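You operate a simulated robot arm through the tools that you are given. There is no shell and no other tool. Be economical: measure what you need, move in short steps, check, and stop when the job is done.

The job below is to be done with a simulated robot arm. You get a single attempt, and the scene is never put back.

Task
Shake samples C7 and D3 and rack them by code.
Fine: shake till no silt lies in them; each goes into the blue rack's hole with its own code; the other two stay unshaken in the blue carrier. Set down upright: what you pick out.

It is judged by the outcome, as a careful person would: the job done as asked, and still so three seconds after it is handed in. It fails if anything else is knocked over, pushed out of place, dropped, spilled or broken.

Robot
A 6-joint arm with a two-finger gripper, hanging from a carriage that runs on a gantry, over the field with the corners [472, -1747], [470, 353], [-910, 352], [-908, -1748] (x, y) and turns from -296 to 391 degrees about z. Base frame: it is fixed where the carriage stands at the start and does not move with it; the origin is on the floor, on the carriage's upright axis, x ahead of it, y to its left, z up; the surface under the hand at the start is at about z = 850. Readings come in mm, degrees, newtons and seconds.
With the tool pointing down near the work surface it reaches from about 100 to 520 mm from the robot's upright axis, wherever it stands. Its first joint turns from -166.0 to 166.0 degrees. Places, roughly: blue rack [500, 400, 900]. Payload 2.45 kg.
The tool frame sits at the grasp point between the pads (the TCP): z along the fingers, y along the line on which they close. The tips reach 26 mm beyond it. Largest opening 96 mm; the body of the gripper starts 69 mm behind the TCP.
Orientation is that of the tool frame in the base frame, as a unit quaternion [x, y, z, w]. With the fingers straight down and closing along the base's y, the tool's x points along the base's -x, its y along +y and its z along -z.

Tools
- The arm moves only by the tool send_rows. Its argument "rows" is a list of rows, each a list of 2 entries, a list of its own where there are three numbers: the shift along the tool's x, y, z in mm, then the turn, a rotation vector about the tool's x, y, z in degrees. In form: [[[dx, dy, dz], [wx, wy, wz]], ...]. A call has 1 to 8 rows; each row shifts and turns the commanded pose from where the row before left it, along the tool's axes as they then stand. "jaw" is the closure, from 0 (fully open) to 1 (shut), set as the call begins (left out, the last holds). Each row takes 0.2 s and may step no farther than 50 mm and 8.6 degrees from the row before; otherwise, or with a gripper value out of range, the whole call is refused. Where a pose cannot be reached the arm comes as near as it can. A force on the tool above 40 N (or 10 N above the force at the start of the call, whichever is more), or a blocked arm, ends the call early, and 0.2 s more pass. Each finger halts on what it meets, pressing with about 24 N; the grip force reading is that of the motor and also rises with nothing between the fingers. The clock runs only during rows and for 0.2 s after the last one: add rows that do not move to give the fingers time. The reply holds the time, the measured pose of the TCP, the force on the tool along the base axes, the opening and the grip force, in the units named above and with some noise, with the torque about the TCP (base axes, N m) and any sound that the robot's microphone picked up.
- Cameras (640 x 400 px; columns grow to the right, rows downward): "scene" is now at [257.1, 28.9, 1734.1]; the picture's right is [0.62, -0.78, 0.00], its down [-0.73, -0.58, -0.36] and it looks along [0.28, 0.22, -0.93] (base axes); focal length 251 px, centre (320, 200). "wrist" rides on the gripper at [82, 3, -98] in the tool frame; the picture's right is [-0.04, 1.00, 0.00], its down [-0.73, -0.03, -0.68] and it looks along [-0.68, -0.03, 0.73] (tool axes); focal length 256 px, centre (320, 200).
- snapshot(camera): a new picture of that camera. The clock stands still meanwhile.
- lift_body(by): slides the trunk up (or, below 0, down) by that many mm; the arm and the scene camera ride with it, the base frame stays. It gives what a move gives, with no picture.
- steer(legs): drives the robot by 1 to 6 legs, each [ahead, left, turn to the left] in mm, mm and degrees, along the robot's own axes; the way and the turn of a leg run together, so that a leg with both is an arc; at most 1500 mm and 180 degrees a leg. The arm and the cameras ride along, it lands a little off, and it stops where it bumps. It keeps to its track: a leg is cut to what the track allows. It gives what a move gives.
- pan_tilt(pan, tilt): turns the head with the scene camera to pan (to the left, within 155 degrees either way) and tilt (down, from -29 to 69), counted from straight ahead of the robot. It gives what a move gives.
- point_at(camera, pixels): for up to 12 pixels [column, row] of the newest picture of that camera ("zoom" is the newest enlarged one), the place [x, y, z] in the base frame of the surface seen there, good to about 2 mm, but the place of the scene camera against the robot may be out by one fixed shift of up to 25 mm in any direction. The clock stands still meanwhile.
- zoom(camera, box): a new picture of the part [left, top, right, bottom] of that camera's present view, enlarged. The clock stands still meanwhile.
- job_done(): hands the job in; it is judged then, once.

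Go step by step. Measure first, check grasps and placings, and put right what went wrong. The budget is 80 turns and 60 pictures, counting those below and the enlarged ones. Unless the task says otherwise, let go and move clear before handing in, and close with one line.

The tools are called after "Emit:" as name(argument=value, ...) on one line, values as JSON. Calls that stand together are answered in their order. send_rows: Moves the arm, as the interface text tells. Its arguments: {"type":"object","properties":{"rows":{"type":"array"},"jaw":{"type":"number"}},"required":["rows"]} The other tools are called the same way: lift_body (by) slides the trunk up or down; steer (legs) drives the base; pan_tilt (pan, tilt) turns the head that bears the scene camera; snapshot (camera) takes a picture; point_at (camera, pixels) gives the place of the surface under pixels of a picture; zoom (camera, box) takes an enlarged picture of a part of a camera's view; job_done () hands the job in.

At the start:

```text
time_s: 0.0
eef_pos: [528.3, 8.9, 1129.1]
tcp_rot: [0.0, 1.0, 0.0, 0.0]
ft_force: [0.5, 0.0, -0.4]
torque: [0.03, 0.0, 0.0]
opening: 95.9
grasp_force: 0.1
trunk travel left (down, up): [-475.0, 127.0]
robot x, y, heading: [-1.2, -1.2, 0.0]
head pan, tilt: [38.3, 68.8]
```

scene: 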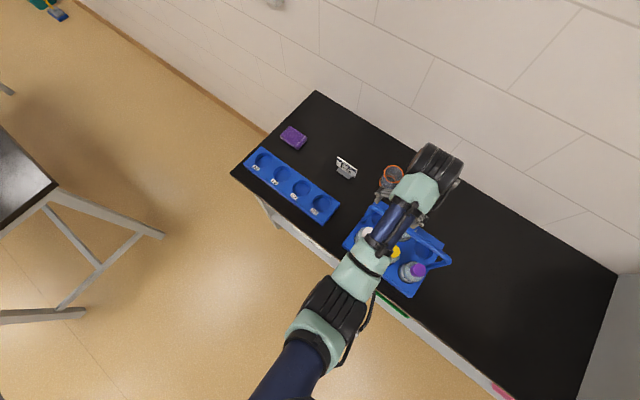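
wrist: 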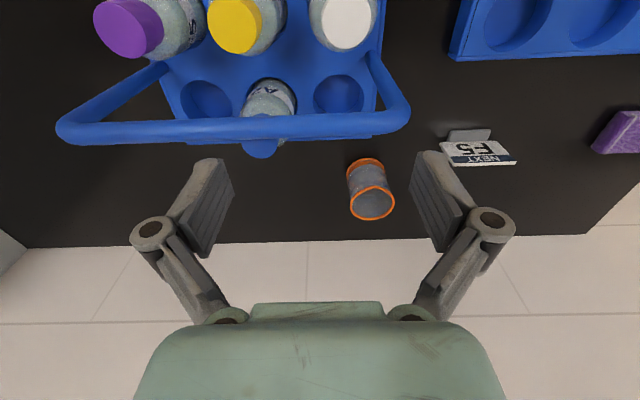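

The wrist view shows four capped bottles in a blue carrier (purple, yellow, white and blue caps) and an orange-rimmed cup nearby. I'll enlarge both views to read the codes.

Emit:
zoom(camera="wrist", box=[50, 0, 420, 230])

Emit:
zoom(camera="scene", box=[230, 110, 460, 300])

Emit:
zoom(camera="scene", box=[240, 140, 350, 225])

```text
1.73 times, centred on (235, 115) of wrist
```

zoom: 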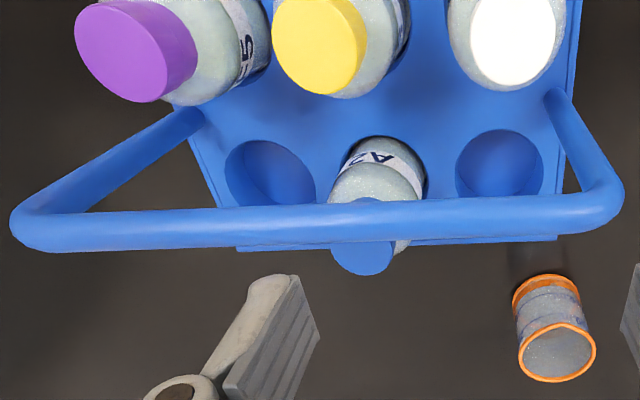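

```text
2.11 times, centred on (345, 205) of scene
```

zoom: 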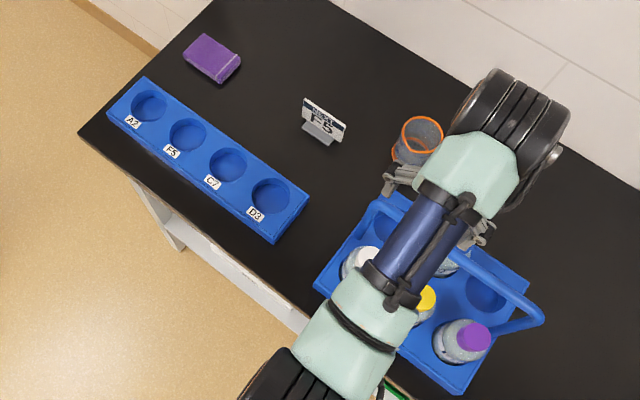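

```text
4.71 times, centred on (295, 182) of scene
```

zoom: 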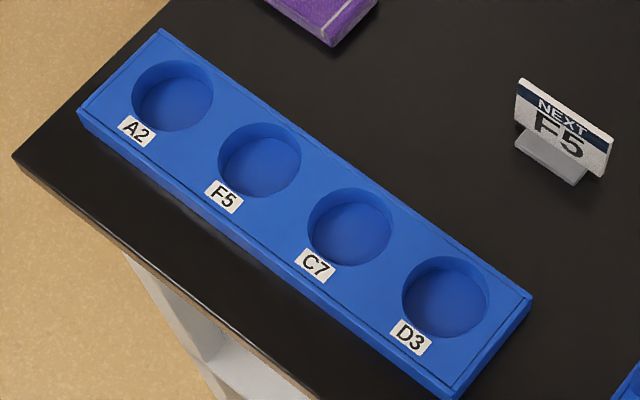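

The hole order in the rack is A2, F5, C7, D3, with D3 nearest the carrier. Purple looks like F5 and blue reads A2, so white and yellow are C7 and D3; I'll measure the places next.

Emit:
point_at(camera="zoom", pixels=[[350, 228], [445, 298], [172, 96], [260, 160], [395, 270], [480, 300], [165, 35], [528, 298], [455, 395], [82, 112], [565, 190]])

Emit:
point_at(camera="wrist", pixels=[[128, 27], [234, 24], [346, 22], [262, 148], [340, 92], [206, 98], [75, 128], [230, 130], [395, 115], [370, 205], [290, 60], [385, 60]])

```text
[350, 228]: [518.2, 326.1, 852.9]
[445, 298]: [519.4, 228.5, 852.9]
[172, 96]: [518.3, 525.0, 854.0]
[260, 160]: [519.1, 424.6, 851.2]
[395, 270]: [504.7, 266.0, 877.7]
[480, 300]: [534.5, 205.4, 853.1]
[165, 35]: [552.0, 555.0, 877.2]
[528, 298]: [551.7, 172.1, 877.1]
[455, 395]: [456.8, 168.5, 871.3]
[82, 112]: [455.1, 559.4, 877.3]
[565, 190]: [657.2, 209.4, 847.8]
```

```text
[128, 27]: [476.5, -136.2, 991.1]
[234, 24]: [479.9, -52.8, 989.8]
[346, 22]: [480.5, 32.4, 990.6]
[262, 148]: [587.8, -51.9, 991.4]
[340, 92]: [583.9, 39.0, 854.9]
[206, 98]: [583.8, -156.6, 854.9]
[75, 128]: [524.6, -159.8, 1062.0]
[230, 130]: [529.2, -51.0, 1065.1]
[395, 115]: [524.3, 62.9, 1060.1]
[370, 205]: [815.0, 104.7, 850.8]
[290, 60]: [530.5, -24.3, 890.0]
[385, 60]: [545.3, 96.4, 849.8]
```

Caps are at z≈991 and the handle bar is at x≈525, z≈1062. I'll move the hand to the +y side and yaw it 90° to see the labels and silt from the side.

Emit:
send_rows(rows=[[[16, 46, 0], [0, 0, 0]], [[16, 46, 0], [0, 0, 0]], [[16, 46, 0], [0, 0, 0]], [[0, 46, 0], [0, 0, 0]], [[0, 0, 0], [0, 0, 8.5]], [[0, 0, 0], [0, 0, 8.5]], [[0, 0, 0], [0, 0, 8.5]], [[0, 0, 0], [0, 0, 8.5]]])

Emit:
send_rows(rows=[[[0, 0, 0], [0, 0, 8.5]], [[0, 0, 0], [0, 0, 8.5]], [[0, 0, 0], [0, 0, 8.5]], [[0, 0, 0], [0, 0, 8.5]], [[0, 0, 0], [0, 0, 8.5]], [[0, 0, 0], [0, 0, 8.5]], [[0, 0, 0], [0, 0, 5]]])

Emit:
snapshot(camera="wrist")

Emit:
snapshot(camera="scene")

```text
time_s: 1.8
eef_pos: [488.3, 196.0, 1116.8]
tcp_rot: [0.293, 0.956, 0.001, 0.0]
ft_force: [0.0, 0.6, 0.0]
torque: [-0.01, 0.0, 0.03]
opening: 96.0
grasp_force: 0.0
out of reach, approached as far as the arm can: row 1, 2, 3
trunk travel left (down, up): [-475.0, 127.0]
robot x, y, heading: [-0.3, 3.0, -0.1]
head pan, tilt: [38.3, 68.8]
```

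```text
time_s: 3.4
eef_pos: [488.9, 194.4, 1118.2]
tcp_rot: [0.708, 0.706, 0.001, 0.0]
ft_force: [-0.9, -1.0, -0.3]
torque: [-0.02, -0.01, -0.02]
opening: 96.0
grasp_force: 0.2
trunk travel left (down, up): [-475.0, 127.0]
robot x, y, heading: [-0.6, 2.6, 0.2]
head pan, tilt: [38.3, 68.8]
```

```text
54 pictures are left
```

wrist: 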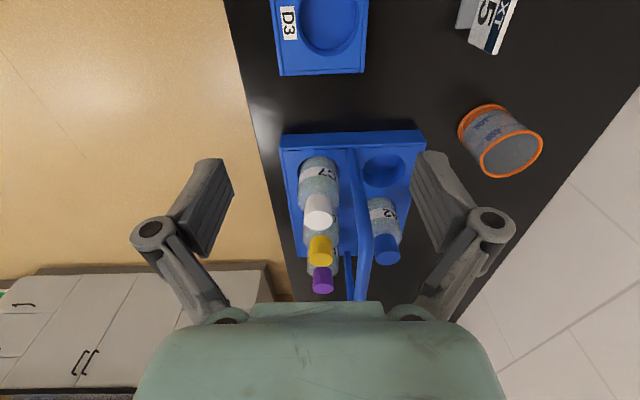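

```text
53 pictures are left
```

scene: 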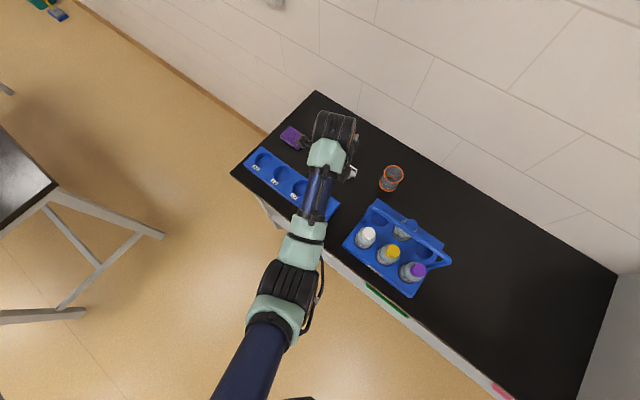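

White's label ends in 7, seen near (320,175). I'll zoom to confirm it and to see the silt.

Emit:
zoom(camera="wrist", box=[270, 120, 430, 310])

Emit:
zoom(camera="scene", box=[335, 190, 465, 300])

Emit:
point_at(camera="scene", pixels=[[368, 231], [391, 249], [418, 267]])

Emit:
point_at(camera="wrist", pixels=[[318, 218], [320, 258], [322, 285], [387, 255], [330, 30], [306, 187], [336, 183], [362, 200], [338, 10]])

```text
2.11 times, centred on (350, 215) of wrist
```

zoom: 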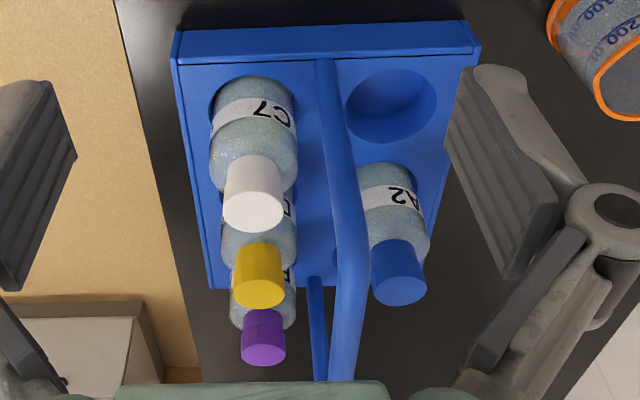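

```text
3.64 times, centred on (400, 245) of scene
```

zoom: 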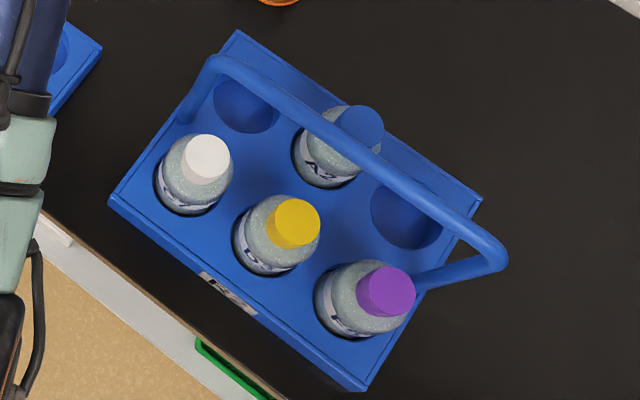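

```text
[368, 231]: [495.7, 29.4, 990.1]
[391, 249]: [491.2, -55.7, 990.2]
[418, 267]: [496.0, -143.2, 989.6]
```

```text
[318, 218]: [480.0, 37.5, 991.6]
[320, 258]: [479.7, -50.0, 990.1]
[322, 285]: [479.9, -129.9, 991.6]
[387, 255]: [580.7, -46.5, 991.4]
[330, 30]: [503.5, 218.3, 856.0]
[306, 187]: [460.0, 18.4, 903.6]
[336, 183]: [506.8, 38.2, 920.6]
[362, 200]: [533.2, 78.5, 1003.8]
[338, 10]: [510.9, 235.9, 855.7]
```

White is C7 and blue is A2. I'll zoom tighter on the yellow and purple labels.

Emit:
zoom(camera="scene", box=[375, 235, 425, 290])

Emit:
zoom(camera="wrist", box=[290, 140, 350, 300])

Emit:
point_at(camera="zoom", pixels=[[320, 200]])

```text
7.27 times, centred on (400, 262) of scene
```

zoom: 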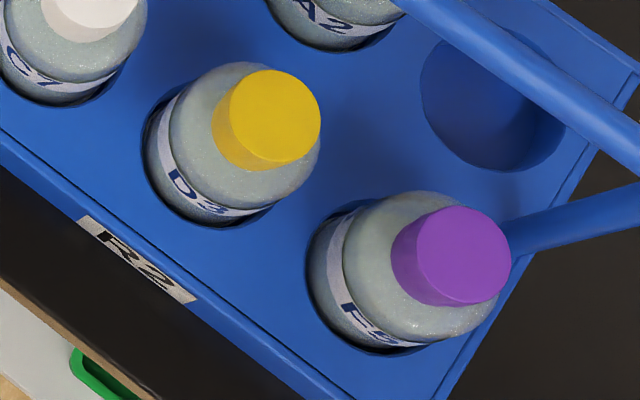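

```text
2.50 times, centred on (320, 220) of wrist
```

zoom: 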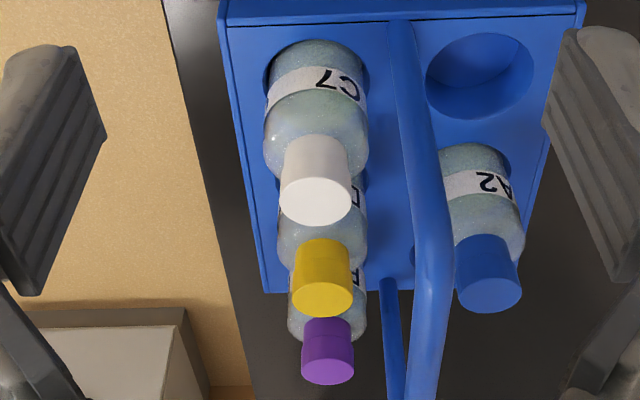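

```text
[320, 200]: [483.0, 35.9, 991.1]
```

Yellow is D3 and purple is F5. Now I'll measure the white cap's edges and body precisely.

Emit:
point_at(camera="zoom", pixels=[[283, 200], [349, 200], [316, 181], [316, 221], [297, 308], [349, 308], [322, 312], [323, 283], [316, 140], [316, 110], [268, 140], [364, 140]])

```text
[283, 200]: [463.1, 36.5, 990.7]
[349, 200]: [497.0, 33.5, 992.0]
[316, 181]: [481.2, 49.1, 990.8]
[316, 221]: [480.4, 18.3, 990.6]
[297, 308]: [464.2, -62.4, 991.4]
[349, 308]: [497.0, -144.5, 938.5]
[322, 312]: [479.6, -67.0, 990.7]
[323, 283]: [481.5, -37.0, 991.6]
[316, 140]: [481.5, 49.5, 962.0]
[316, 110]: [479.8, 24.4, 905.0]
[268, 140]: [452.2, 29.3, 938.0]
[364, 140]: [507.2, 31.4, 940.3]
```

C7's axis is at about (480, 33.5) and D3's at (480.5, -52), with body radius about 28 and caps at z 962–991. I'll check how far the finger linkage sticks out, so the neighbouring bottle is safe.

Emit:
point_at(camera="wrist", pixels=[[150, 228], [136, 235], [490, 222], [508, 228], [195, 190], [205, 162], [228, 165], [215, 225], [435, 158], [415, 165], [170, 280], [225, 315]])

```text
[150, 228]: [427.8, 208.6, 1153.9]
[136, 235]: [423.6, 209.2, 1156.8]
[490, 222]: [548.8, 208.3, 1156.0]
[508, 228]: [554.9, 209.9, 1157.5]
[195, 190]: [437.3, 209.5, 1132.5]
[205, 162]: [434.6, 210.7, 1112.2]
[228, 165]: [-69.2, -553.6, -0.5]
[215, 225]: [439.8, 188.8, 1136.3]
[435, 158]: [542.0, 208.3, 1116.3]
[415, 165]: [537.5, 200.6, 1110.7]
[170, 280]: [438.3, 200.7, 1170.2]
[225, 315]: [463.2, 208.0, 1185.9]
```

The linkage reaches about 18 mm outside the pads, so at jaw ≈0.2 it clears the neighbour. I'll drive 130 ahead and 130 left for better reach, then look at the rack holes.

Emit:
steer(legs=[[130, 130, 0]])

Emit:
snapshot(camera="wrist")

```text
time_s: 4.9
eef_pos: [620.2, 320.1, 1116.9]
tcp_rot: [0.708, 0.706, 0.0, 0.0]
ft_force: [-0.6, 0.0, 0.3]
torque: [0.04, 0.0, 0.0]
opening: 96.2
grasp_force: 0.1
trunk travel left (down, up): [-475.0, 127.0]
robot x, y, heading: [128.5, 128.9, -0.2]
head pan, tilt: [38.3, 68.8]
```

```text
48 pictures are left
```

wrist: 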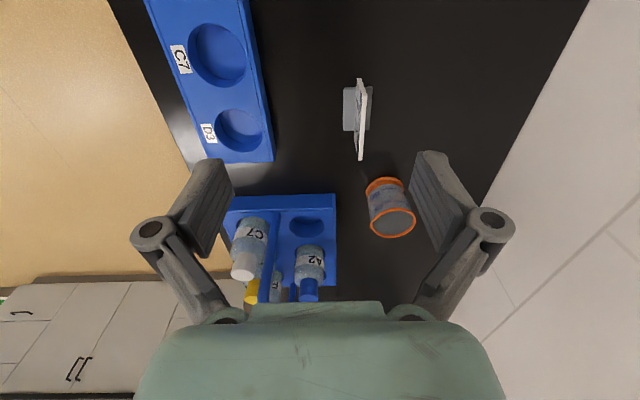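

The C7 hole is at about (217,55) and the D3 hole at about (238,130). I'll measure points around their rims.

Emit:
zoom(camera="wrist", box=[140, 0, 300, 170])

```text
2.35 times, centred on (220, 85) of wrist
```

zoom: 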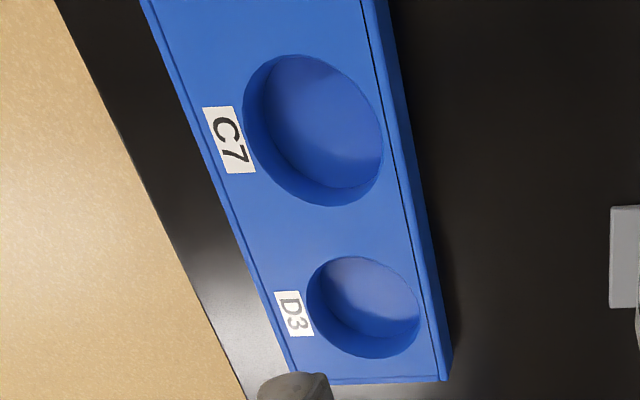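

Emit:
point_at(camera="zoom", pixels=[[239, 98], [387, 160], [300, 52], [328, 209], [303, 305], [422, 320], [355, 253], [372, 361], [325, 130], [370, 300]])

```text
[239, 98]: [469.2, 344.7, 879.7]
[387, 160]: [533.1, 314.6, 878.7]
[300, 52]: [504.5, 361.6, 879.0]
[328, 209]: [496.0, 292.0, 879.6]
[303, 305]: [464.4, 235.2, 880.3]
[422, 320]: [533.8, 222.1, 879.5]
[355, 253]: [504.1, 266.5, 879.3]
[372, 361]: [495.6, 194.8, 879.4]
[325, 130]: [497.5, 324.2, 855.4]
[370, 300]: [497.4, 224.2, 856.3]
```

The hole centres are C7 ≈ (500, 328) and D3 ≈ (500, 229), both about 35 mm in radius. I'll move over C7's bottle and yaw back so the fingers close along y.

Emit:
send_rows(rows=[[[-48, -23, 0], [0, 0, 0]], [[-48, -23, 0], [0, 0, 0]], [[-48, -23, 0], [0, 0, 0]], [[-48, -23, 0], [0, 0, 0]], [[-48, -23, 0], [0, 0, 0]], [[-46, -25, 0], [0, 0, 0]], [[0, 0, 0], [0, 0, -8.5]], [[0, 0, 0], [0, 0, -8.5]]], jaw=0.2)

Emit:
send_rows(rows=[[[0, 0, 0], [0, 0, -8.5]], [[0, 0, 0], [0, 0, -8.5]], [[0, 0, 0], [0, 0, -8.5]], [[0, 0, 0], [0, 0, -8.5]], [[0, 0, 0], [0, 0, -8.5]], [[0, 0, 0], [0, 0, -8.5]], [[0, 0, 0], [0, 0, -8.5]], [[0, 0, 0], [0, 0, -8.5]]])

Emit:
send_rows(rows=[[[0, 0, 0], [0, 0, -5.2]], [[0, 0, 0], [0, 0, 0]]])

Emit:
snapshot(camera="wrist")

```text
refused: row 1 steps farther than a row can; nothing moved
```

```text
time_s: 6.7
eef_pos: [620.0, 320.2, 1118.8]
tcp_rot: [0.191, 0.982, 0.0, 0.0]
ft_force: [-0.7, -0.2, 0.4]
torque: [-0.01, 0.0, -0.01]
opening: 95.8
grasp_force: 0.0
trunk travel left (down, up): [-475.0, 127.0]
robot x, y, heading: [131.4, 130.9, -0.2]
head pan, tilt: [38.3, 68.8]
```

```text
time_s: 7.3
eef_pos: [620.4, 320.1, 1117.8]
tcp_rot: [0.148, 0.989, 0.0, 0.0]
ft_force: [-0.3, -0.2, 0.1]
torque: [-0.02, 0.03, 0.02]
opening: 95.7
grasp_force: 0.2
trunk travel left (down, up): [-475.0, 127.0]
robot x, y, heading: [130.3, 129.1, -0.1]
head pan, tilt: [38.3, 68.8]
```

```text
46 pictures are left
```

wrist: 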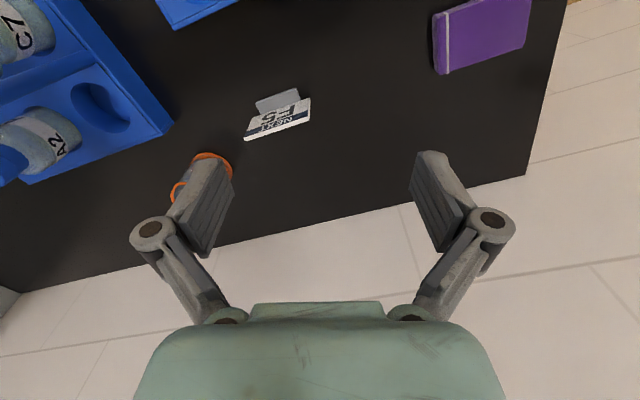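

The first call was refused for stepping too far, so only the yaw was done, with 17° left. I'll finish the yaw and then move across in smaller steps.

Emit:
send_rows(rows=[[[0, 0, 0], [0, 0, -8.5]], [[0, 0, 0], [0, 0, -8.5]], [[20, -41, 0], [0, 0, 0]], [[20, -41, 0], [0, 0, 0]], [[20, -41, 0], [0, 0, 0]], [[20, -41, 0], [0, 0, 0]], [[20, -41, 0], [0, 0, 0]], [[20, -41, 0], [0, 0, 0]]], jaw=0.2)

Emit:
send_rows(rows=[[[20, -40.5, 0], [0, 0, 0]], [[0, 0, 0], [0, 0, 0]]])

Emit:
snapshot(camera="wrist")

```text
time_s: 9.1
eef_pos: [530.2, 78.8, 1057.5]
tcp_rot: [0.0, 1.0, 0.0, 0.002]
ft_force: [-1.1, 0.7, -0.1]
torque: [-0.03, 0.0, -0.02]
opening: 76.8
grasp_force: 0.0
out of reach, approached as far as the arm can: row 3, 4, 5, 6, 7, 8
trunk travel left (down, up): [-475.0, 127.0]
robot x, y, heading: [131.9, 127.6, -0.3]
head pan, tilt: [38.3, 68.8]
```

```text
time_s: 9.7
eef_pos: [510.9, 37.3, 1056.0]
tcp_rot: [0.0, 1.0, 0.0, 0.001]
ft_force: [-0.4, 0.4, -0.8]
torque: [-0.02, 0.01, 0.01]
opening: 77.0
grasp_force: 0.1
out of reach, approached as far as the arm can: row 1
trunk travel left (down, up): [-475.0, 127.0]
robot x, y, heading: [132.8, 126.2, -0.2]
head pan, tilt: [38.3, 68.8]
```

```text
45 pictures are left
```

wrist: 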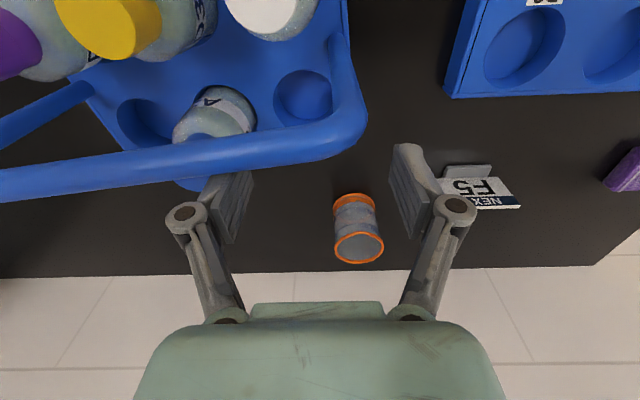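

The hand sank to z 1056 because the arm can't hold that height this close in, so the fingers are low beside the handle. Forces are nil; I'll measure the handle against the left finger before moving.

Emit:
point_at(camera="wrist", pixels=[[200, 150], [200, 165], [200, 140], [140, 170], [215, 185], [235, 180], [280, 140], [345, 120], [262, 22], [45, 180]])

Emit:
zoom(camera="wrist", box=[100, 60, 380, 260])

```text
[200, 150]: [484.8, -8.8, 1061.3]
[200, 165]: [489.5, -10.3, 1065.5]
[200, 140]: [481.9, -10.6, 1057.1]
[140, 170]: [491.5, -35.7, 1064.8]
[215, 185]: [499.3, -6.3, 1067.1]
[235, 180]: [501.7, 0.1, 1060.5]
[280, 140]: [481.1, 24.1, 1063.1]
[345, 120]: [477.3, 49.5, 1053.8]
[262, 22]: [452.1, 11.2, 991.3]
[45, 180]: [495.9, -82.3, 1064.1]
```

```text
2.00 times, centred on (240, 160) of wrist
```

zoom: 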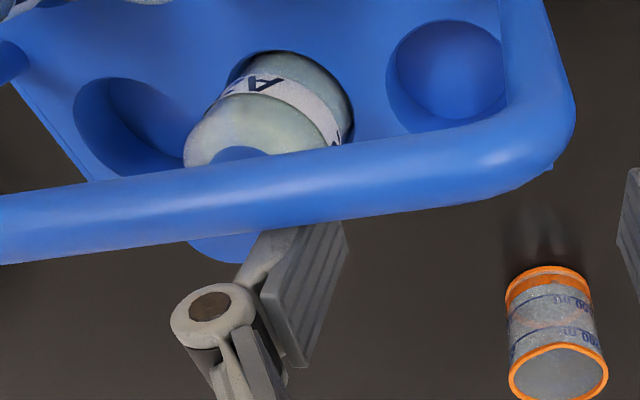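

The carrier has been pushed: the handle is now at x≈487 instead of 525, and the white cap has shifted too. I'll raise the trunk straight up to get clear, then measure the damage so I can put it back.

Emit:
lift_body(by=126)

Emit:
snapshot(camera="wrist")

Emit:
snapshot(camera="scene")

```text
time_s: 11.3
eef_pos: [512.0, 37.1, 1181.5]
tcp_rot: [0.0, 1.0, -0.001, 0.002]
ft_force: [0.7, 0.0, 0.0]
torque: [-0.01, 0.01, 0.02]
opening: 76.8
grasp_force: 0.0
trunk travel left (down, up): [-601.0, 1.0]
robot x, y, heading: [128.1, 126.8, -0.3]
head pan, tilt: [38.3, 68.8]
```

```text
43 pictures are left
```

wrist: 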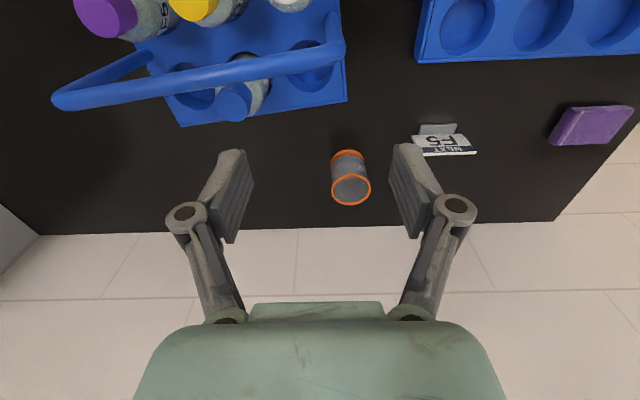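

```text
42 pictures are left
```

scene: 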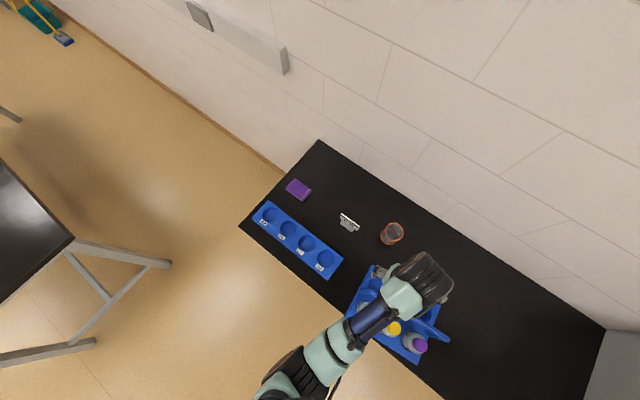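

I'll drive the carriage back with the arm pose kept, so the wrist camera sees the whole carrier.

Emit:
steer(legs=[[-150, -90, 0]])

Emit:
snapshot(camera="wrist")

```text
time_s: 12.8
eef_pos: [360.4, -51.8, 1181.1]
tcp_rot: [0.001, 1.0, 0.0, 0.002]
ft_force: [-0.4, 0.4, 0.4]
torque: [0.01, -0.02, -0.02]
opening: 76.7
grasp_force: 0.1
trunk travel left (down, up): [-601.0, 1.0]
robot x, y, heading: [-21.8, 39.4, -0.3]
head pan, tilt: [38.3, 68.8]
```

```text
41 pictures are left
```

wrist: 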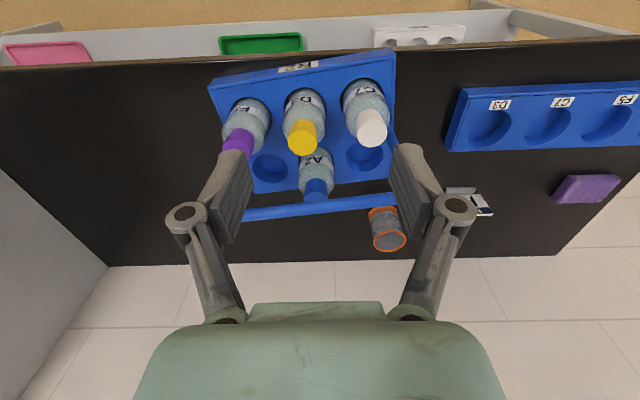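

All four bottles are still upright in the carrier, which is turned about 7° with one corner near the table edge around (393,48). I'll measure it precisely.

Emit:
zoom(camera="wrist", box=[190, 30, 430, 230])

Emit:
point_at(camera="wrist", pixels=[[372, 131], [303, 144], [238, 146], [315, 197], [392, 52], [212, 85], [255, 190], [390, 178], [360, 201], [260, 212], [300, 42], [500, 41]])

```text
2.00 times, centred on (310, 130) of wrist
```

zoom: 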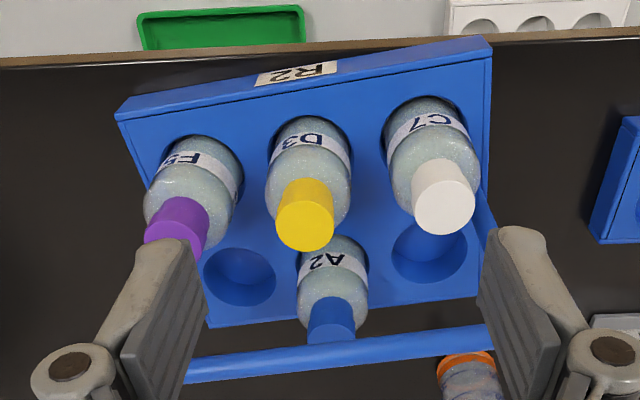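

```text
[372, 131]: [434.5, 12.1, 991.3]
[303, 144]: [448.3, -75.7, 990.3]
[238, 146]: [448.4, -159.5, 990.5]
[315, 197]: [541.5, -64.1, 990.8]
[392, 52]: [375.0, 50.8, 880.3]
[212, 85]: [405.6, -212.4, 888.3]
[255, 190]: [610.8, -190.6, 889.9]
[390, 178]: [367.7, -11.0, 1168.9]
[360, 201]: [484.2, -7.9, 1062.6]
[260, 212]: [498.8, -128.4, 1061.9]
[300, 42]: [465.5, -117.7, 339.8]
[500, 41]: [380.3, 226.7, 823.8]
```

Emit:
point_at(camera="zoom", pixels=[[415, 210], [472, 202], [443, 190], [446, 232], [279, 230], [331, 224], [304, 212], [307, 247], [331, 338], [115, 115], [488, 54], [300, 74]])

Emit:
point_at(camera="wrist", pixels=[[630, 43], [20, 68], [250, 58], [420, 46], [375, 196], [300, 206], [430, 147], [447, 146], [455, 100]])

```text
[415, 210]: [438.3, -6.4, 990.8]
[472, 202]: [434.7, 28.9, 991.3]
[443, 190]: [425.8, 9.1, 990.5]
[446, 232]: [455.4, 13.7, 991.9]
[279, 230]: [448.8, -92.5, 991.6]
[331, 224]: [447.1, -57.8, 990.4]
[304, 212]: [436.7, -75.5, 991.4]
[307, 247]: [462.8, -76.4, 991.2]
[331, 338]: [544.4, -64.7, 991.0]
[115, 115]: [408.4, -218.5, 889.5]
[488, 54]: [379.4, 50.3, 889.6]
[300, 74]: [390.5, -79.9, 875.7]
```

```text
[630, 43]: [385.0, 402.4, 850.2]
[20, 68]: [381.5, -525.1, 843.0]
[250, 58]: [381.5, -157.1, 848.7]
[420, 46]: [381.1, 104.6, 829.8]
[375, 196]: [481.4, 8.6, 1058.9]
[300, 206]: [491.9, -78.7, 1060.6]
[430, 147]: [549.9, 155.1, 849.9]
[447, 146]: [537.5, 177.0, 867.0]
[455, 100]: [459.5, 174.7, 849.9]
```

The carrier is turned about +6.1° and shifted roughly (-31, -22), with one front corner just past the table edge at x≈380. I'll restore it by gripping the handle bar at its middle, about (500, -70), so first I yaw the tool across the bar.

Emit:
send_rows(rows=[[[0, 0, 0], [0, 0, 8.4]], [[0, 0, 0], [0, 0, 8.4]], [[0, 0, 0], [0, 0, 8.4]], [[0, 0, 0], [0, 0, 8.4]], [[0, 0, 0], [0, 0, 8.4]], [[0, 0, 0], [0, 0, 8.4]], [[0, 0, 0], [0, 0, 8.4]], [[0, 0, 0], [0, 0, 8.4]]])

Emit:
send_rows(rows=[[[0, 0, 0], [0, 0, 8.4]], [[0, 0, 0], [0, 0, 8.2]], [[0, 0, 0], [0, 0, 0]]])

Emit:
steer(legs=[[140, -18, 0]])

Emit:
snapshot(camera="wrist")

```text
time_s: 14.6
eef_pos: [360.2, -51.3, 1181.2]
tcp_rot: [0.556, 0.831, 0.001, 0.001]
ft_force: [-0.3, 0.3, 0.3]
torque: [-0.04, -0.02, 0.0]
opening: 76.9
grasp_force: 0.0
trunk travel left (down, up): [-601.0, 1.0]
robot x, y, heading: [-22.8, 39.6, -0.0]
head pan, tilt: [38.3, 68.8]
```

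```text
time_s: 15.4
eef_pos: [359.5, -52.1, 1182.1]
tcp_rot: [0.67, 0.742, 0.001, 0.002]
ft_force: [-0.5, -0.6, 0.5]
torque: [-0.02, -0.01, 0.02]
opening: 76.8
grasp_force: 0.0
trunk travel left (down, up): [-601.0, 1.0]
robot x, y, heading: [-25.3, 39.5, -0.4]
head pan, tilt: [38.3, 68.8]
```

```text
time_s: 16.7
eef_pos: [498.5, -71.2, 1182.1]
tcp_rot: [0.669, 0.743, 0.001, 0.002]
ft_force: [0.1, 0.5, -1.0]
torque: [-0.04, 0.01, 0.0]
opening: 76.9
grasp_force: 0.0
trunk travel left (down, up): [-601.0, 1.0]
robot x, y, heading: [118.7, 19.9, -0.4]
head pan, tilt: [38.3, 68.8]
```

```text
39 pictures are left
```

wrist: 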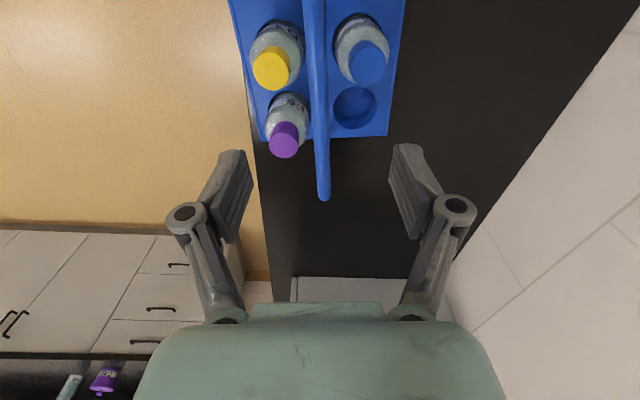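

The bar lies centred between the fingers (columns 312–325) and aligned with them. I'll lower the trunk 129 mm onto it.

Emit:
lift_body(by=-129)

Emit:
snapshot(camera="wrist")

```text
time_s: 18.3
eef_pos: [498.7, -72.5, 1052.7]
tcp_rot: [0.671, 0.742, 0.001, 0.002]
ft_force: [-0.2, 0.4, -0.2]
torque: [-0.01, -0.03, -0.05]
opening: 77.0
grasp_force: 0.0
trunk travel left (down, up): [-472.0, 130.0]
robot x, y, heading: [116.7, 21.6, -0.3]
head pan, tilt: [38.3, 68.8]
```

```text
38 pictures are left
```

wrist: 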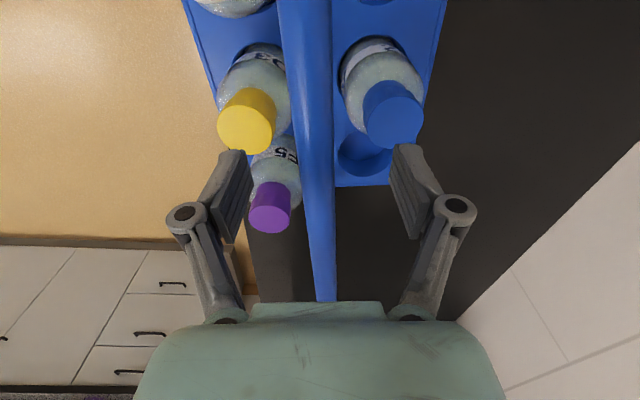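

The bar is between the fingers, so I'll close on it.

Emit:
send_rows(rows=[[[0, 0, 0], [0, 0, 0]], [[0, 0, 0], [0, 0, 0]], [[0, 0, 0], [0, 0, 0]], [[0, 0, 0], [0, 0, 0]], [[0, 0, 0], [0, 0, 0]]], jaw=1)

```text
time_s: 19.5
eef_pos: [498.0, -71.8, 1052.9]
tcp_rot: [0.67, 0.742, 0.001, 0.003]
ft_force: [-1.9, 0.3, 0.7]
torque: [-0.02, 0.03, 0.42]
opening: 13.9
grasp_force: 24.5
trunk travel left (down, up): [-472.0, 130.0]
robot x, y, heading: [115.6, 22.3, -0.7]
head pan, tilt: [38.3, 68.8]
```

I have a firm grip on the 14 mm bar. I'll drag the carrier back slowly, +31.5 in x and +18 in y, turning -6°.

Emit:
send_rows(rows=[[[2, 4.2, 0], [0, 0, 0]], [[2, 4.2, 0], [0, 0, 0]], [[2, 4.2, 0], [0, 0, 0]], [[2, 4.2, 0], [0, 0, 0]]])

Emit:
snapshot(camera="wrist")

```text
time_s: 20.5
eef_pos: [514.6, -61.8, 1052.2]
tcp_rot: [0.671, 0.742, 0.001, 0.001]
ft_force: [-4.1, -3.1, 4.5]
torque: [-0.2, -0.06, 0.03]
opening: 14.2
grasp_force: 23.9
trunk travel left (down, up): [-472.0, 130.0]
robot x, y, heading: [115.2, 22.8, -0.3]
head pan, tilt: [38.3, 68.8]
```

```text
37 pictures are left
```

wrist: 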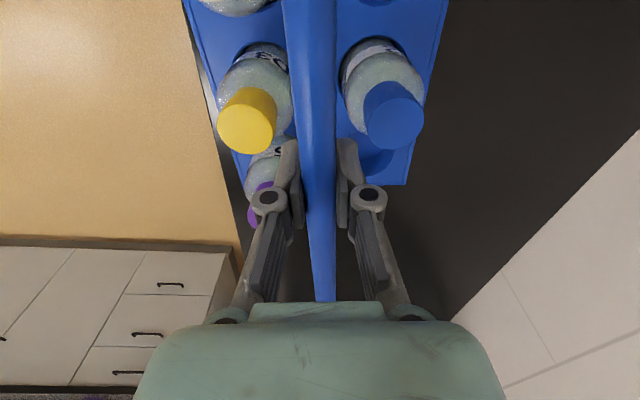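

It moves along rigidly with the bottles steady. I'll do the rest of the shift with the turn.

Emit:
send_rows(rows=[[[1.7, 3.9, 0], [0, 0, 0]], [[1.7, 3.9, 0], [0, 0, 0]], [[1.7, 3.9, 0], [0, 0, 0]], [[1.7, 3.9, 0], [0, 0, 0]], [[0, 0, 0], [0, 0, 2]], [[0, 0, 0], [0, 0, 2]], [[0, 0, 0], [0, 0, 2]], [[0, 0, 0], [0, 0, 0]]])

Emit:
snapshot(camera="wrist")

```text
time_s: 22.3
eef_pos: [527.1, -53.8, 1051.2]
tcp_rot: [0.708, 0.706, 0.001, 0.001]
ft_force: [-0.2, 0.4, -5.1]
torque: [0.02, -0.01, 0.3]
opening: 14.2
grasp_force: 23.9
trunk travel left (down, up): [-472.0, 130.0]
robot x, y, heading: [113.4, 22.8, -0.5]
head pan, tilt: [38.3, 68.8]
```

```text
36 pictures are left
```

wrist: 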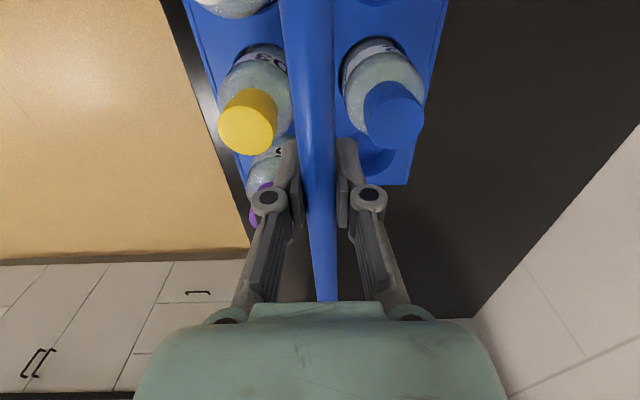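

The carrier looks square to the table again. I'll check the yellow cap and carrier edges against the original places.

Emit:
point_at(camera="wrist", pixels=[[220, 122], [272, 124], [246, 97], [246, 151], [238, 170], [405, 182], [187, 5], [394, 112], [395, 145], [447, 5]])

```text
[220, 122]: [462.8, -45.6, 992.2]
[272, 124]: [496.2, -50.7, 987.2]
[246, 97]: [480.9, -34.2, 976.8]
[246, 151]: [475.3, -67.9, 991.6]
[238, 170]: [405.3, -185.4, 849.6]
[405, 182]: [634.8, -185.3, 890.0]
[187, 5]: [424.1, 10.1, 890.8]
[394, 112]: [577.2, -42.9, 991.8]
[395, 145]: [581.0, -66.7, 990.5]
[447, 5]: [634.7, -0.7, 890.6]
```

It is back within about 1–2 mm and square (edge x=634.8 at both ends). I'll release the bar and go straight up with the trunk.

Emit:
send_rows(rows=[[[0, 0, 0], [0, 0, 0]], [[0, 0, 0], [0, 0, 0]], [[0, 0, 0], [0, 0, 0]], [[0, 0, 0], [0, 0, 0]]], jaw=0.4)

Emit:
lift_body(by=129)

Emit:
send_rows(rows=[[[0, 0, 0], [0, 0, -8.5]], [[0, 0, 0], [0, 0, -8.5]], [[0, 0, 0], [0, 0, -8.5]], [[0, 0, 0], [0, 0, -8.5]], [[0, 0, 0], [0, 0, -8.5]], [[0, 0, 0], [0, 0, -8.5]], [[0, 0, 0], [0, 0, -8.5]], [[0, 0, 0], [0, 0, -8.5]]], jaw=0.2)

Emit:
send_rows(rows=[[[0, 0, 0], [0, 0, -8.5]], [[0, 0, 0], [0, 0, -8.5]], [[0, 0, 0], [0, 0, -5.1]], [[0, 0, 0], [0, 0, 0]]])

```text
time_s: 23.3
eef_pos: [529.3, -53.6, 1052.9]
tcp_rot: [0.708, 0.706, 0.001, 0.003]
ft_force: [0.0, -0.7, 0.2]
torque: [-0.01, 0.0, 0.02]
opening: 57.6
grasp_force: 0.0
trunk travel left (down, up): [-472.0, 130.0]
robot x, y, heading: [120.1, 20.2, -0.6]
head pan, tilt: [38.3, 68.8]
```

```text
time_s: 24.9
eef_pos: [528.5, -53.0, 1181.9]
tcp_rot: [0.708, 0.706, 0.0, 0.002]
ft_force: [0.3, -0.1, 0.2]
torque: [-0.02, -0.03, -0.01]
opening: 57.5
grasp_force: 0.1
trunk travel left (down, up): [-601.0, 1.0]
robot x, y, heading: [121.1, 20.5, -0.4]
head pan, tilt: [38.3, 68.8]
```

```text
time_s: 26.6
eef_pos: [528.9, -55.4, 1181.5]
tcp_rot: [0.191, 0.982, -0.001, 0.002]
ft_force: [0.6, -0.8, -0.8]
torque: [-0.02, 0.0, 0.0]
opening: 76.7
grasp_force: 0.2
trunk travel left (down, up): [-601.0, 1.0]
robot x, y, heading: [117.5, 25.7, -0.5]
head pan, tilt: [38.3, 68.8]
```

```text
time_s: 27.6
eef_pos: [527.8, -55.0, 1180.2]
tcp_rot: [0.0, 1.0, -0.001, 0.001]
ft_force: [-0.4, 0.0, -0.9]
torque: [-0.02, 0.03, 0.01]
opening: 76.7
grasp_force: 0.0
trunk travel left (down, up): [-601.0, 1.0]
robot x, y, heading: [118.2, 20.6, -0.7]
head pan, tilt: [38.3, 68.8]
```

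The hand is back to the standard yaw at z 1180, so from here I'll use the carriage for xy and the trunk for z. Next, over C7's bottle at about (480, 34).

Emit:
steer(legs=[[-48, 89, 0]])

Emit:
snapshot(camera="wrist")

```text
time_s: 28.8
eef_pos: [481.6, 32.5, 1181.4]
tcp_rot: [0.001, 1.0, -0.001, 0.002]
ft_force: [-0.4, 0.1, -0.8]
torque: [0.03, -0.01, -0.02]
opening: 76.6
grasp_force: 0.0
trunk travel left (down, up): [-601.0, 1.0]
robot x, y, heading: [72.0, 109.5, -0.7]
head pan, tilt: [38.3, 68.8]
```

```text
35 pictures are left
```

wrist: 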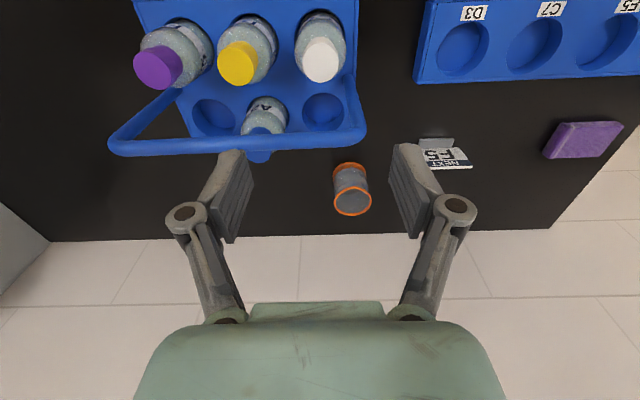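

Emit:
point_at(camera="wrist", pixels=[[305, 59], [336, 58], [321, 43], [321, 80], [219, 63], [254, 62], [237, 46], [237, 84], [135, 67], [176, 64], [116, 146], [345, 138]])

```text
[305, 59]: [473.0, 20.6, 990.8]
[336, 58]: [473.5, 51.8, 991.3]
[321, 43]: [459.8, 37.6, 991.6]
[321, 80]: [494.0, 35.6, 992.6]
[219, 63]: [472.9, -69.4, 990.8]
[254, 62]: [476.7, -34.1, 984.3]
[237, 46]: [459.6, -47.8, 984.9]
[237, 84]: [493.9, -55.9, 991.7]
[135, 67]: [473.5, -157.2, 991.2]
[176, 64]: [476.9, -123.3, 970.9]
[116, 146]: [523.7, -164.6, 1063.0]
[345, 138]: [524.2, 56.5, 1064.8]
```

C7's cap centre is at about (477.5, 36). I'll nudge the carriage and lower to about 40 mm above the grasp height to check.

Emit:
steer(legs=[[-3.5, 3.5, 0]])

Emit:
lift_body(by=-150)

Emit:
snapshot(camera="wrist")

```text
time_s: 29.5
eef_pos: [479.8, 36.3, 1182.0]
tcp_rot: [0.001, 1.0, -0.001, 0.001]
ft_force: [0.1, 0.9, 0.4]
torque: [0.0, 0.0, -0.01]
opening: 77.0
grasp_force: 0.1
trunk travel left (down, up): [-601.0, 1.0]
robot x, y, heading: [67.5, 114.5, -0.9]
head pan, tilt: [38.3, 68.8]
```

```text
time_s: 31.3
eef_pos: [478.5, 37.3, 1031.6]
tcp_rot: [0.001, 1.0, -0.001, 0.002]
ft_force: [0.7, -0.3, -0.4]
torque: [-0.01, -0.03, -0.01]
opening: 76.7
grasp_force: 0.0
trunk travel left (down, up): [-451.0, 151.0]
robot x, y, heading: [65.0, 111.7, -0.7]
head pan, tilt: [38.3, 68.8]
```

```text
34 pictures are left
```

wrist: 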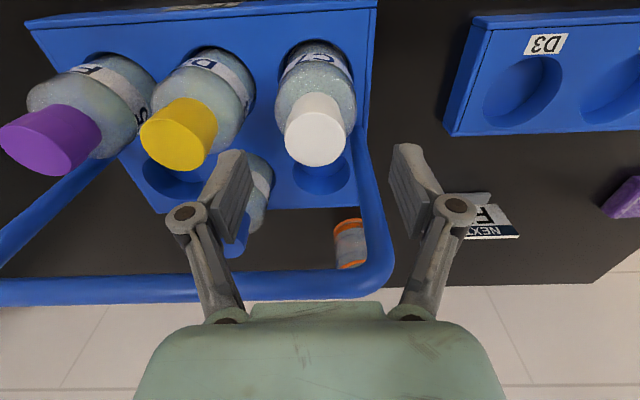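

The cap is centred between the fingers (column 317 against 320). I'll lower partway and check the gripper body against the handle with the scene camera.

Emit:
lift_body(by=-55)

Emit:
pan_tilt(pan=-10, tilt=66)

Emit:
snapshot(camera="scene")

Emit:
snapshot(camera="wrist")

```text
time_s: 32.1
eef_pos: [481.3, 36.2, 986.0]
tcp_rot: [0.001, 1.0, -0.001, 0.008]
ft_force: [-4.7, -0.1, 9.8]
torque: [0.07, -0.77, 0.11]
opening: 76.7
grasp_force: 0.0
trunk travel left (down, up): [-400.0, 202.0]
robot x, y, heading: [66.5, 113.3, -0.5]
head pan, tilt: [38.3, 68.8]
stopped: the force on the tool passed its limit at 58 N (the readings are from after the stop); the commanded pose is now the measured one
```

```text
time_s: 33.2
eef_pos: [482.6, 36.5, 987.1]
tcp_rot: [0.001, 1.0, 0.0, 0.008]
ft_force: [-4.0, 0.8, 11.8]
torque: [0.1, -0.81, 0.09]
opening: 76.7
grasp_force: 0.1
trunk travel left (down, up): [-400.0, 202.0]
robot x, y, heading: [67.0, 113.2, -0.6]
head pan, tilt: [-10.0, 66.0]
```

```text
33 pictures are left
```

scene: 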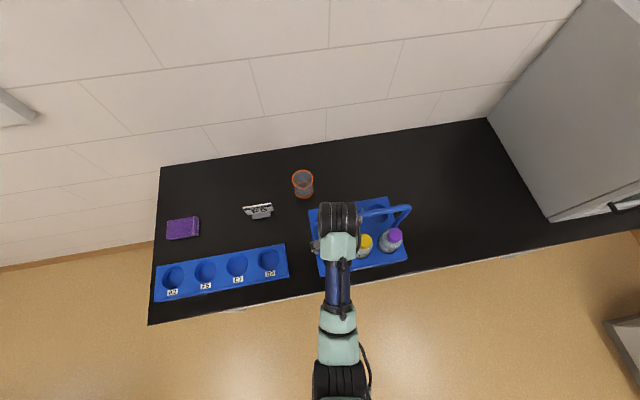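

```text
32 pictures are left
```

wrist: 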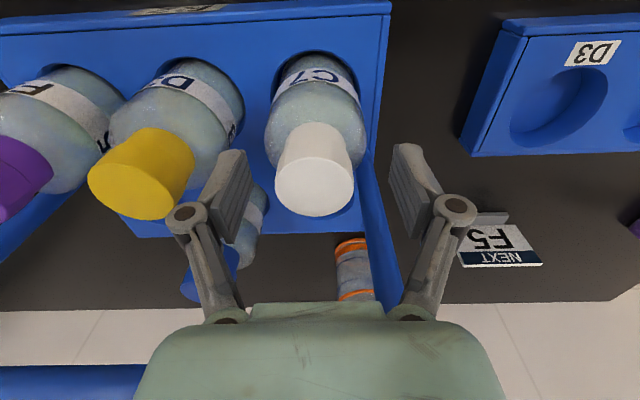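

The wider wrist pressed on the handle at TCP z 986, so a straight-down body grasp won't fit. I'll rise, lean the tool so the wrist tips toward -x, and approach like that.

Emit:
lift_body(by=170)

Emit:
steer(legs=[[-40, 0, 0]])

Emit:
send_rows(rows=[[[0, 0, 20], [0, 0, 0]], [[0, 0, 20], [0, 0, 0]], [[0, 0, 20], [0, -6, 0]], [[0, 0, 0], [0, -6, 0]], [[0, 0, 0], [0, -5.5, 0]], [[0, 0, 0], [0, 0, 0]]])

Emit:
snapshot(camera="wrist")

Emit:
snapshot(camera="scene")

```text
time_s: 35.2
eef_pos: [481.8, 36.7, 1154.6]
tcp_rot: [0.0, 1.0, 0.0, 0.007]
ft_force: [0.1, -0.3, 0.0]
torque: [0.0, -0.02, 0.01]
opening: 77.0
grasp_force: 0.1
trunk travel left (down, up): [-570.0, 32.0]
robot x, y, heading: [68.1, 111.4, -0.5]
head pan, tilt: [-10.0, 66.0]
```

```text
time_s: 36.0
eef_pos: [442.5, 37.2, 1154.7]
tcp_rot: [0.001, 1.0, -0.001, 0.008]
ft_force: [1.5, -0.2, -0.3]
torque: [0.0, 0.0, 0.0]
opening: 76.7
grasp_force: 0.1
trunk travel left (down, up): [-570.0, 32.0]
robot x, y, heading: [25.6, 114.4, -0.5]
head pan, tilt: [-10.0, 66.0]
```

```text
time_s: 37.4
eef_pos: [443.1, 36.4, 1095.0]
tcp_rot: [0.001, 0.987, -0.001, 0.16]
ft_force: [0.3, -0.2, 1.1]
torque: [0.0, -0.01, -0.03]
opening: 77.1
grasp_force: 0.0
trunk travel left (down, up): [-570.0, 32.0]
robot x, y, heading: [26.4, 113.9, -0.7]
head pan, tilt: [-10.0, 66.0]
```

```text
31 pictures are left
```

wrist: 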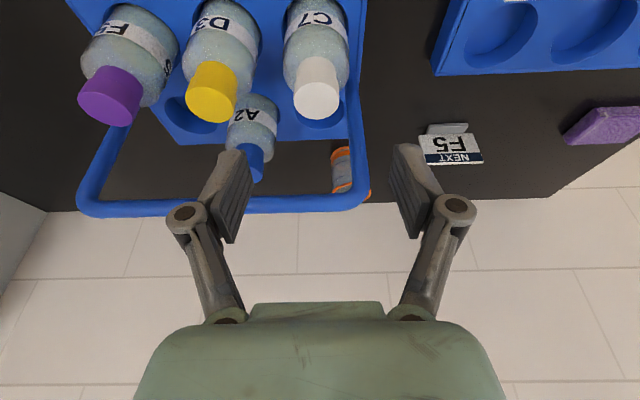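

```text
30 pictures are left
```

scene: 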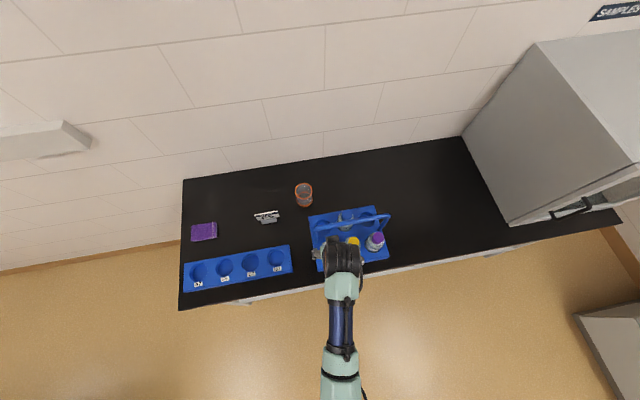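

The arm now leans 18.4° with TCP at (443, 36, 1095). I'll re-measure the caps and carrier after the bump.

Emit:
point_at(camera="wrist", pixels=[[297, 100], [336, 99], [316, 81], [316, 116], [190, 103], [233, 103], [210, 120], [100, 200], [340, 200], [365, 5], [290, 55], [347, 55]])

```text
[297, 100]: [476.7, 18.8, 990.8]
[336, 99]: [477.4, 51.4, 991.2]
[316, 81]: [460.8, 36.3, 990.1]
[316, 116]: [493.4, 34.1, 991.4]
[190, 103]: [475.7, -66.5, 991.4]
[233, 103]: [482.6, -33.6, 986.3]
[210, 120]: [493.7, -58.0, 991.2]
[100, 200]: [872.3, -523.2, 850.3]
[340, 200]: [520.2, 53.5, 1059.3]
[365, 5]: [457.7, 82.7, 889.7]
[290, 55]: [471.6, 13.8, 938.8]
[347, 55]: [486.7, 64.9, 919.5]
```

C7 stays at (477, 35) and the carrier is unmoved. I'll drive 34 ahead and lower in two stages to TCP z≈926.

Emit:
steer(legs=[[34, -1, 0]])

Emit:
lift_body(by=-100)

Emit:
snapshot(camera="wrist")

```text
time_s: 38.3
eef_pos: [476.8, 35.4, 1094.9]
tcp_rot: [0.0, 0.987, -0.001, 0.16]
ft_force: [0.0, -0.8, -0.6]
torque: [0.0, -0.01, -0.02]
opening: 76.6
grasp_force: 0.0
trunk travel left (down, up): [-570.0, 32.0]
robot x, y, heading: [62.9, 109.9, -0.7]
head pan, tilt: [-10.0, 66.0]
```

```text
time_s: 39.6
eef_pos: [476.6, 35.2, 995.4]
tcp_rot: [0.0, 0.987, 0.0, 0.16]
ft_force: [0.1, 0.0, 0.9]
torque: [-0.01, 0.03, -0.03]
opening: 76.6
grasp_force: 0.0
trunk travel left (down, up): [-470.0, 132.0]
robot x, y, heading: [63.2, 114.4, -0.7]
head pan, tilt: [-10.0, 66.0]
```

```text
29 pictures are left
```

wrist: 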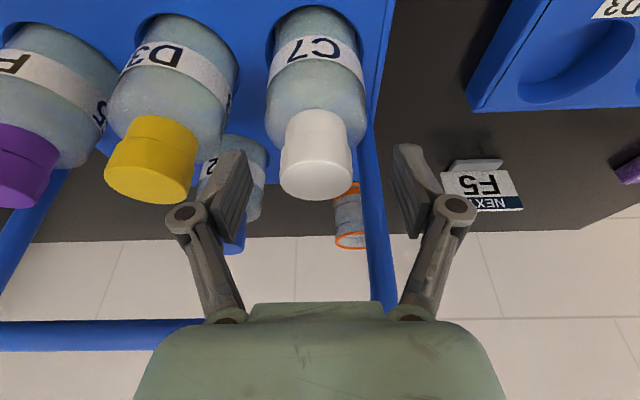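

Everything is clear, with no contact. I'll lower the last 69 mm.

Emit:
lift_body(by=-69)

Emit:
snapshot(camera="wrist")

```text
time_s: 40.7
eef_pos: [476.7, 34.9, 925.3]
tcp_rot: [0.0, 0.987, -0.001, 0.16]
ft_force: [-0.4, -0.5, -0.1]
torque: [0.0, -0.02, 0.0]
opening: 76.6
grasp_force: 0.0
trunk travel left (down, up): [-401.0, 201.0]
robot x, y, heading: [57.1, 109.7, -0.8]
head pan, tilt: [-10.0, 66.0]
```

```text
28 pictures are left
```

wrist: 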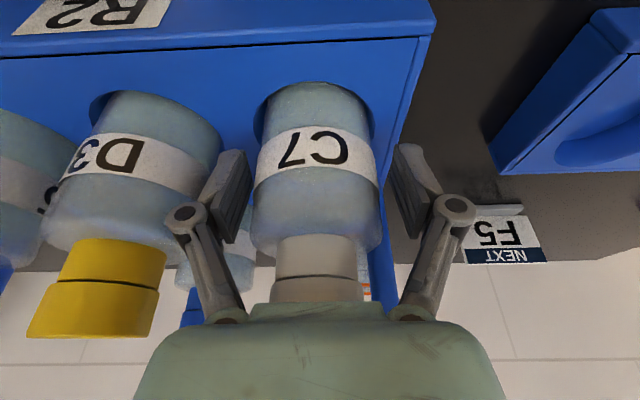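

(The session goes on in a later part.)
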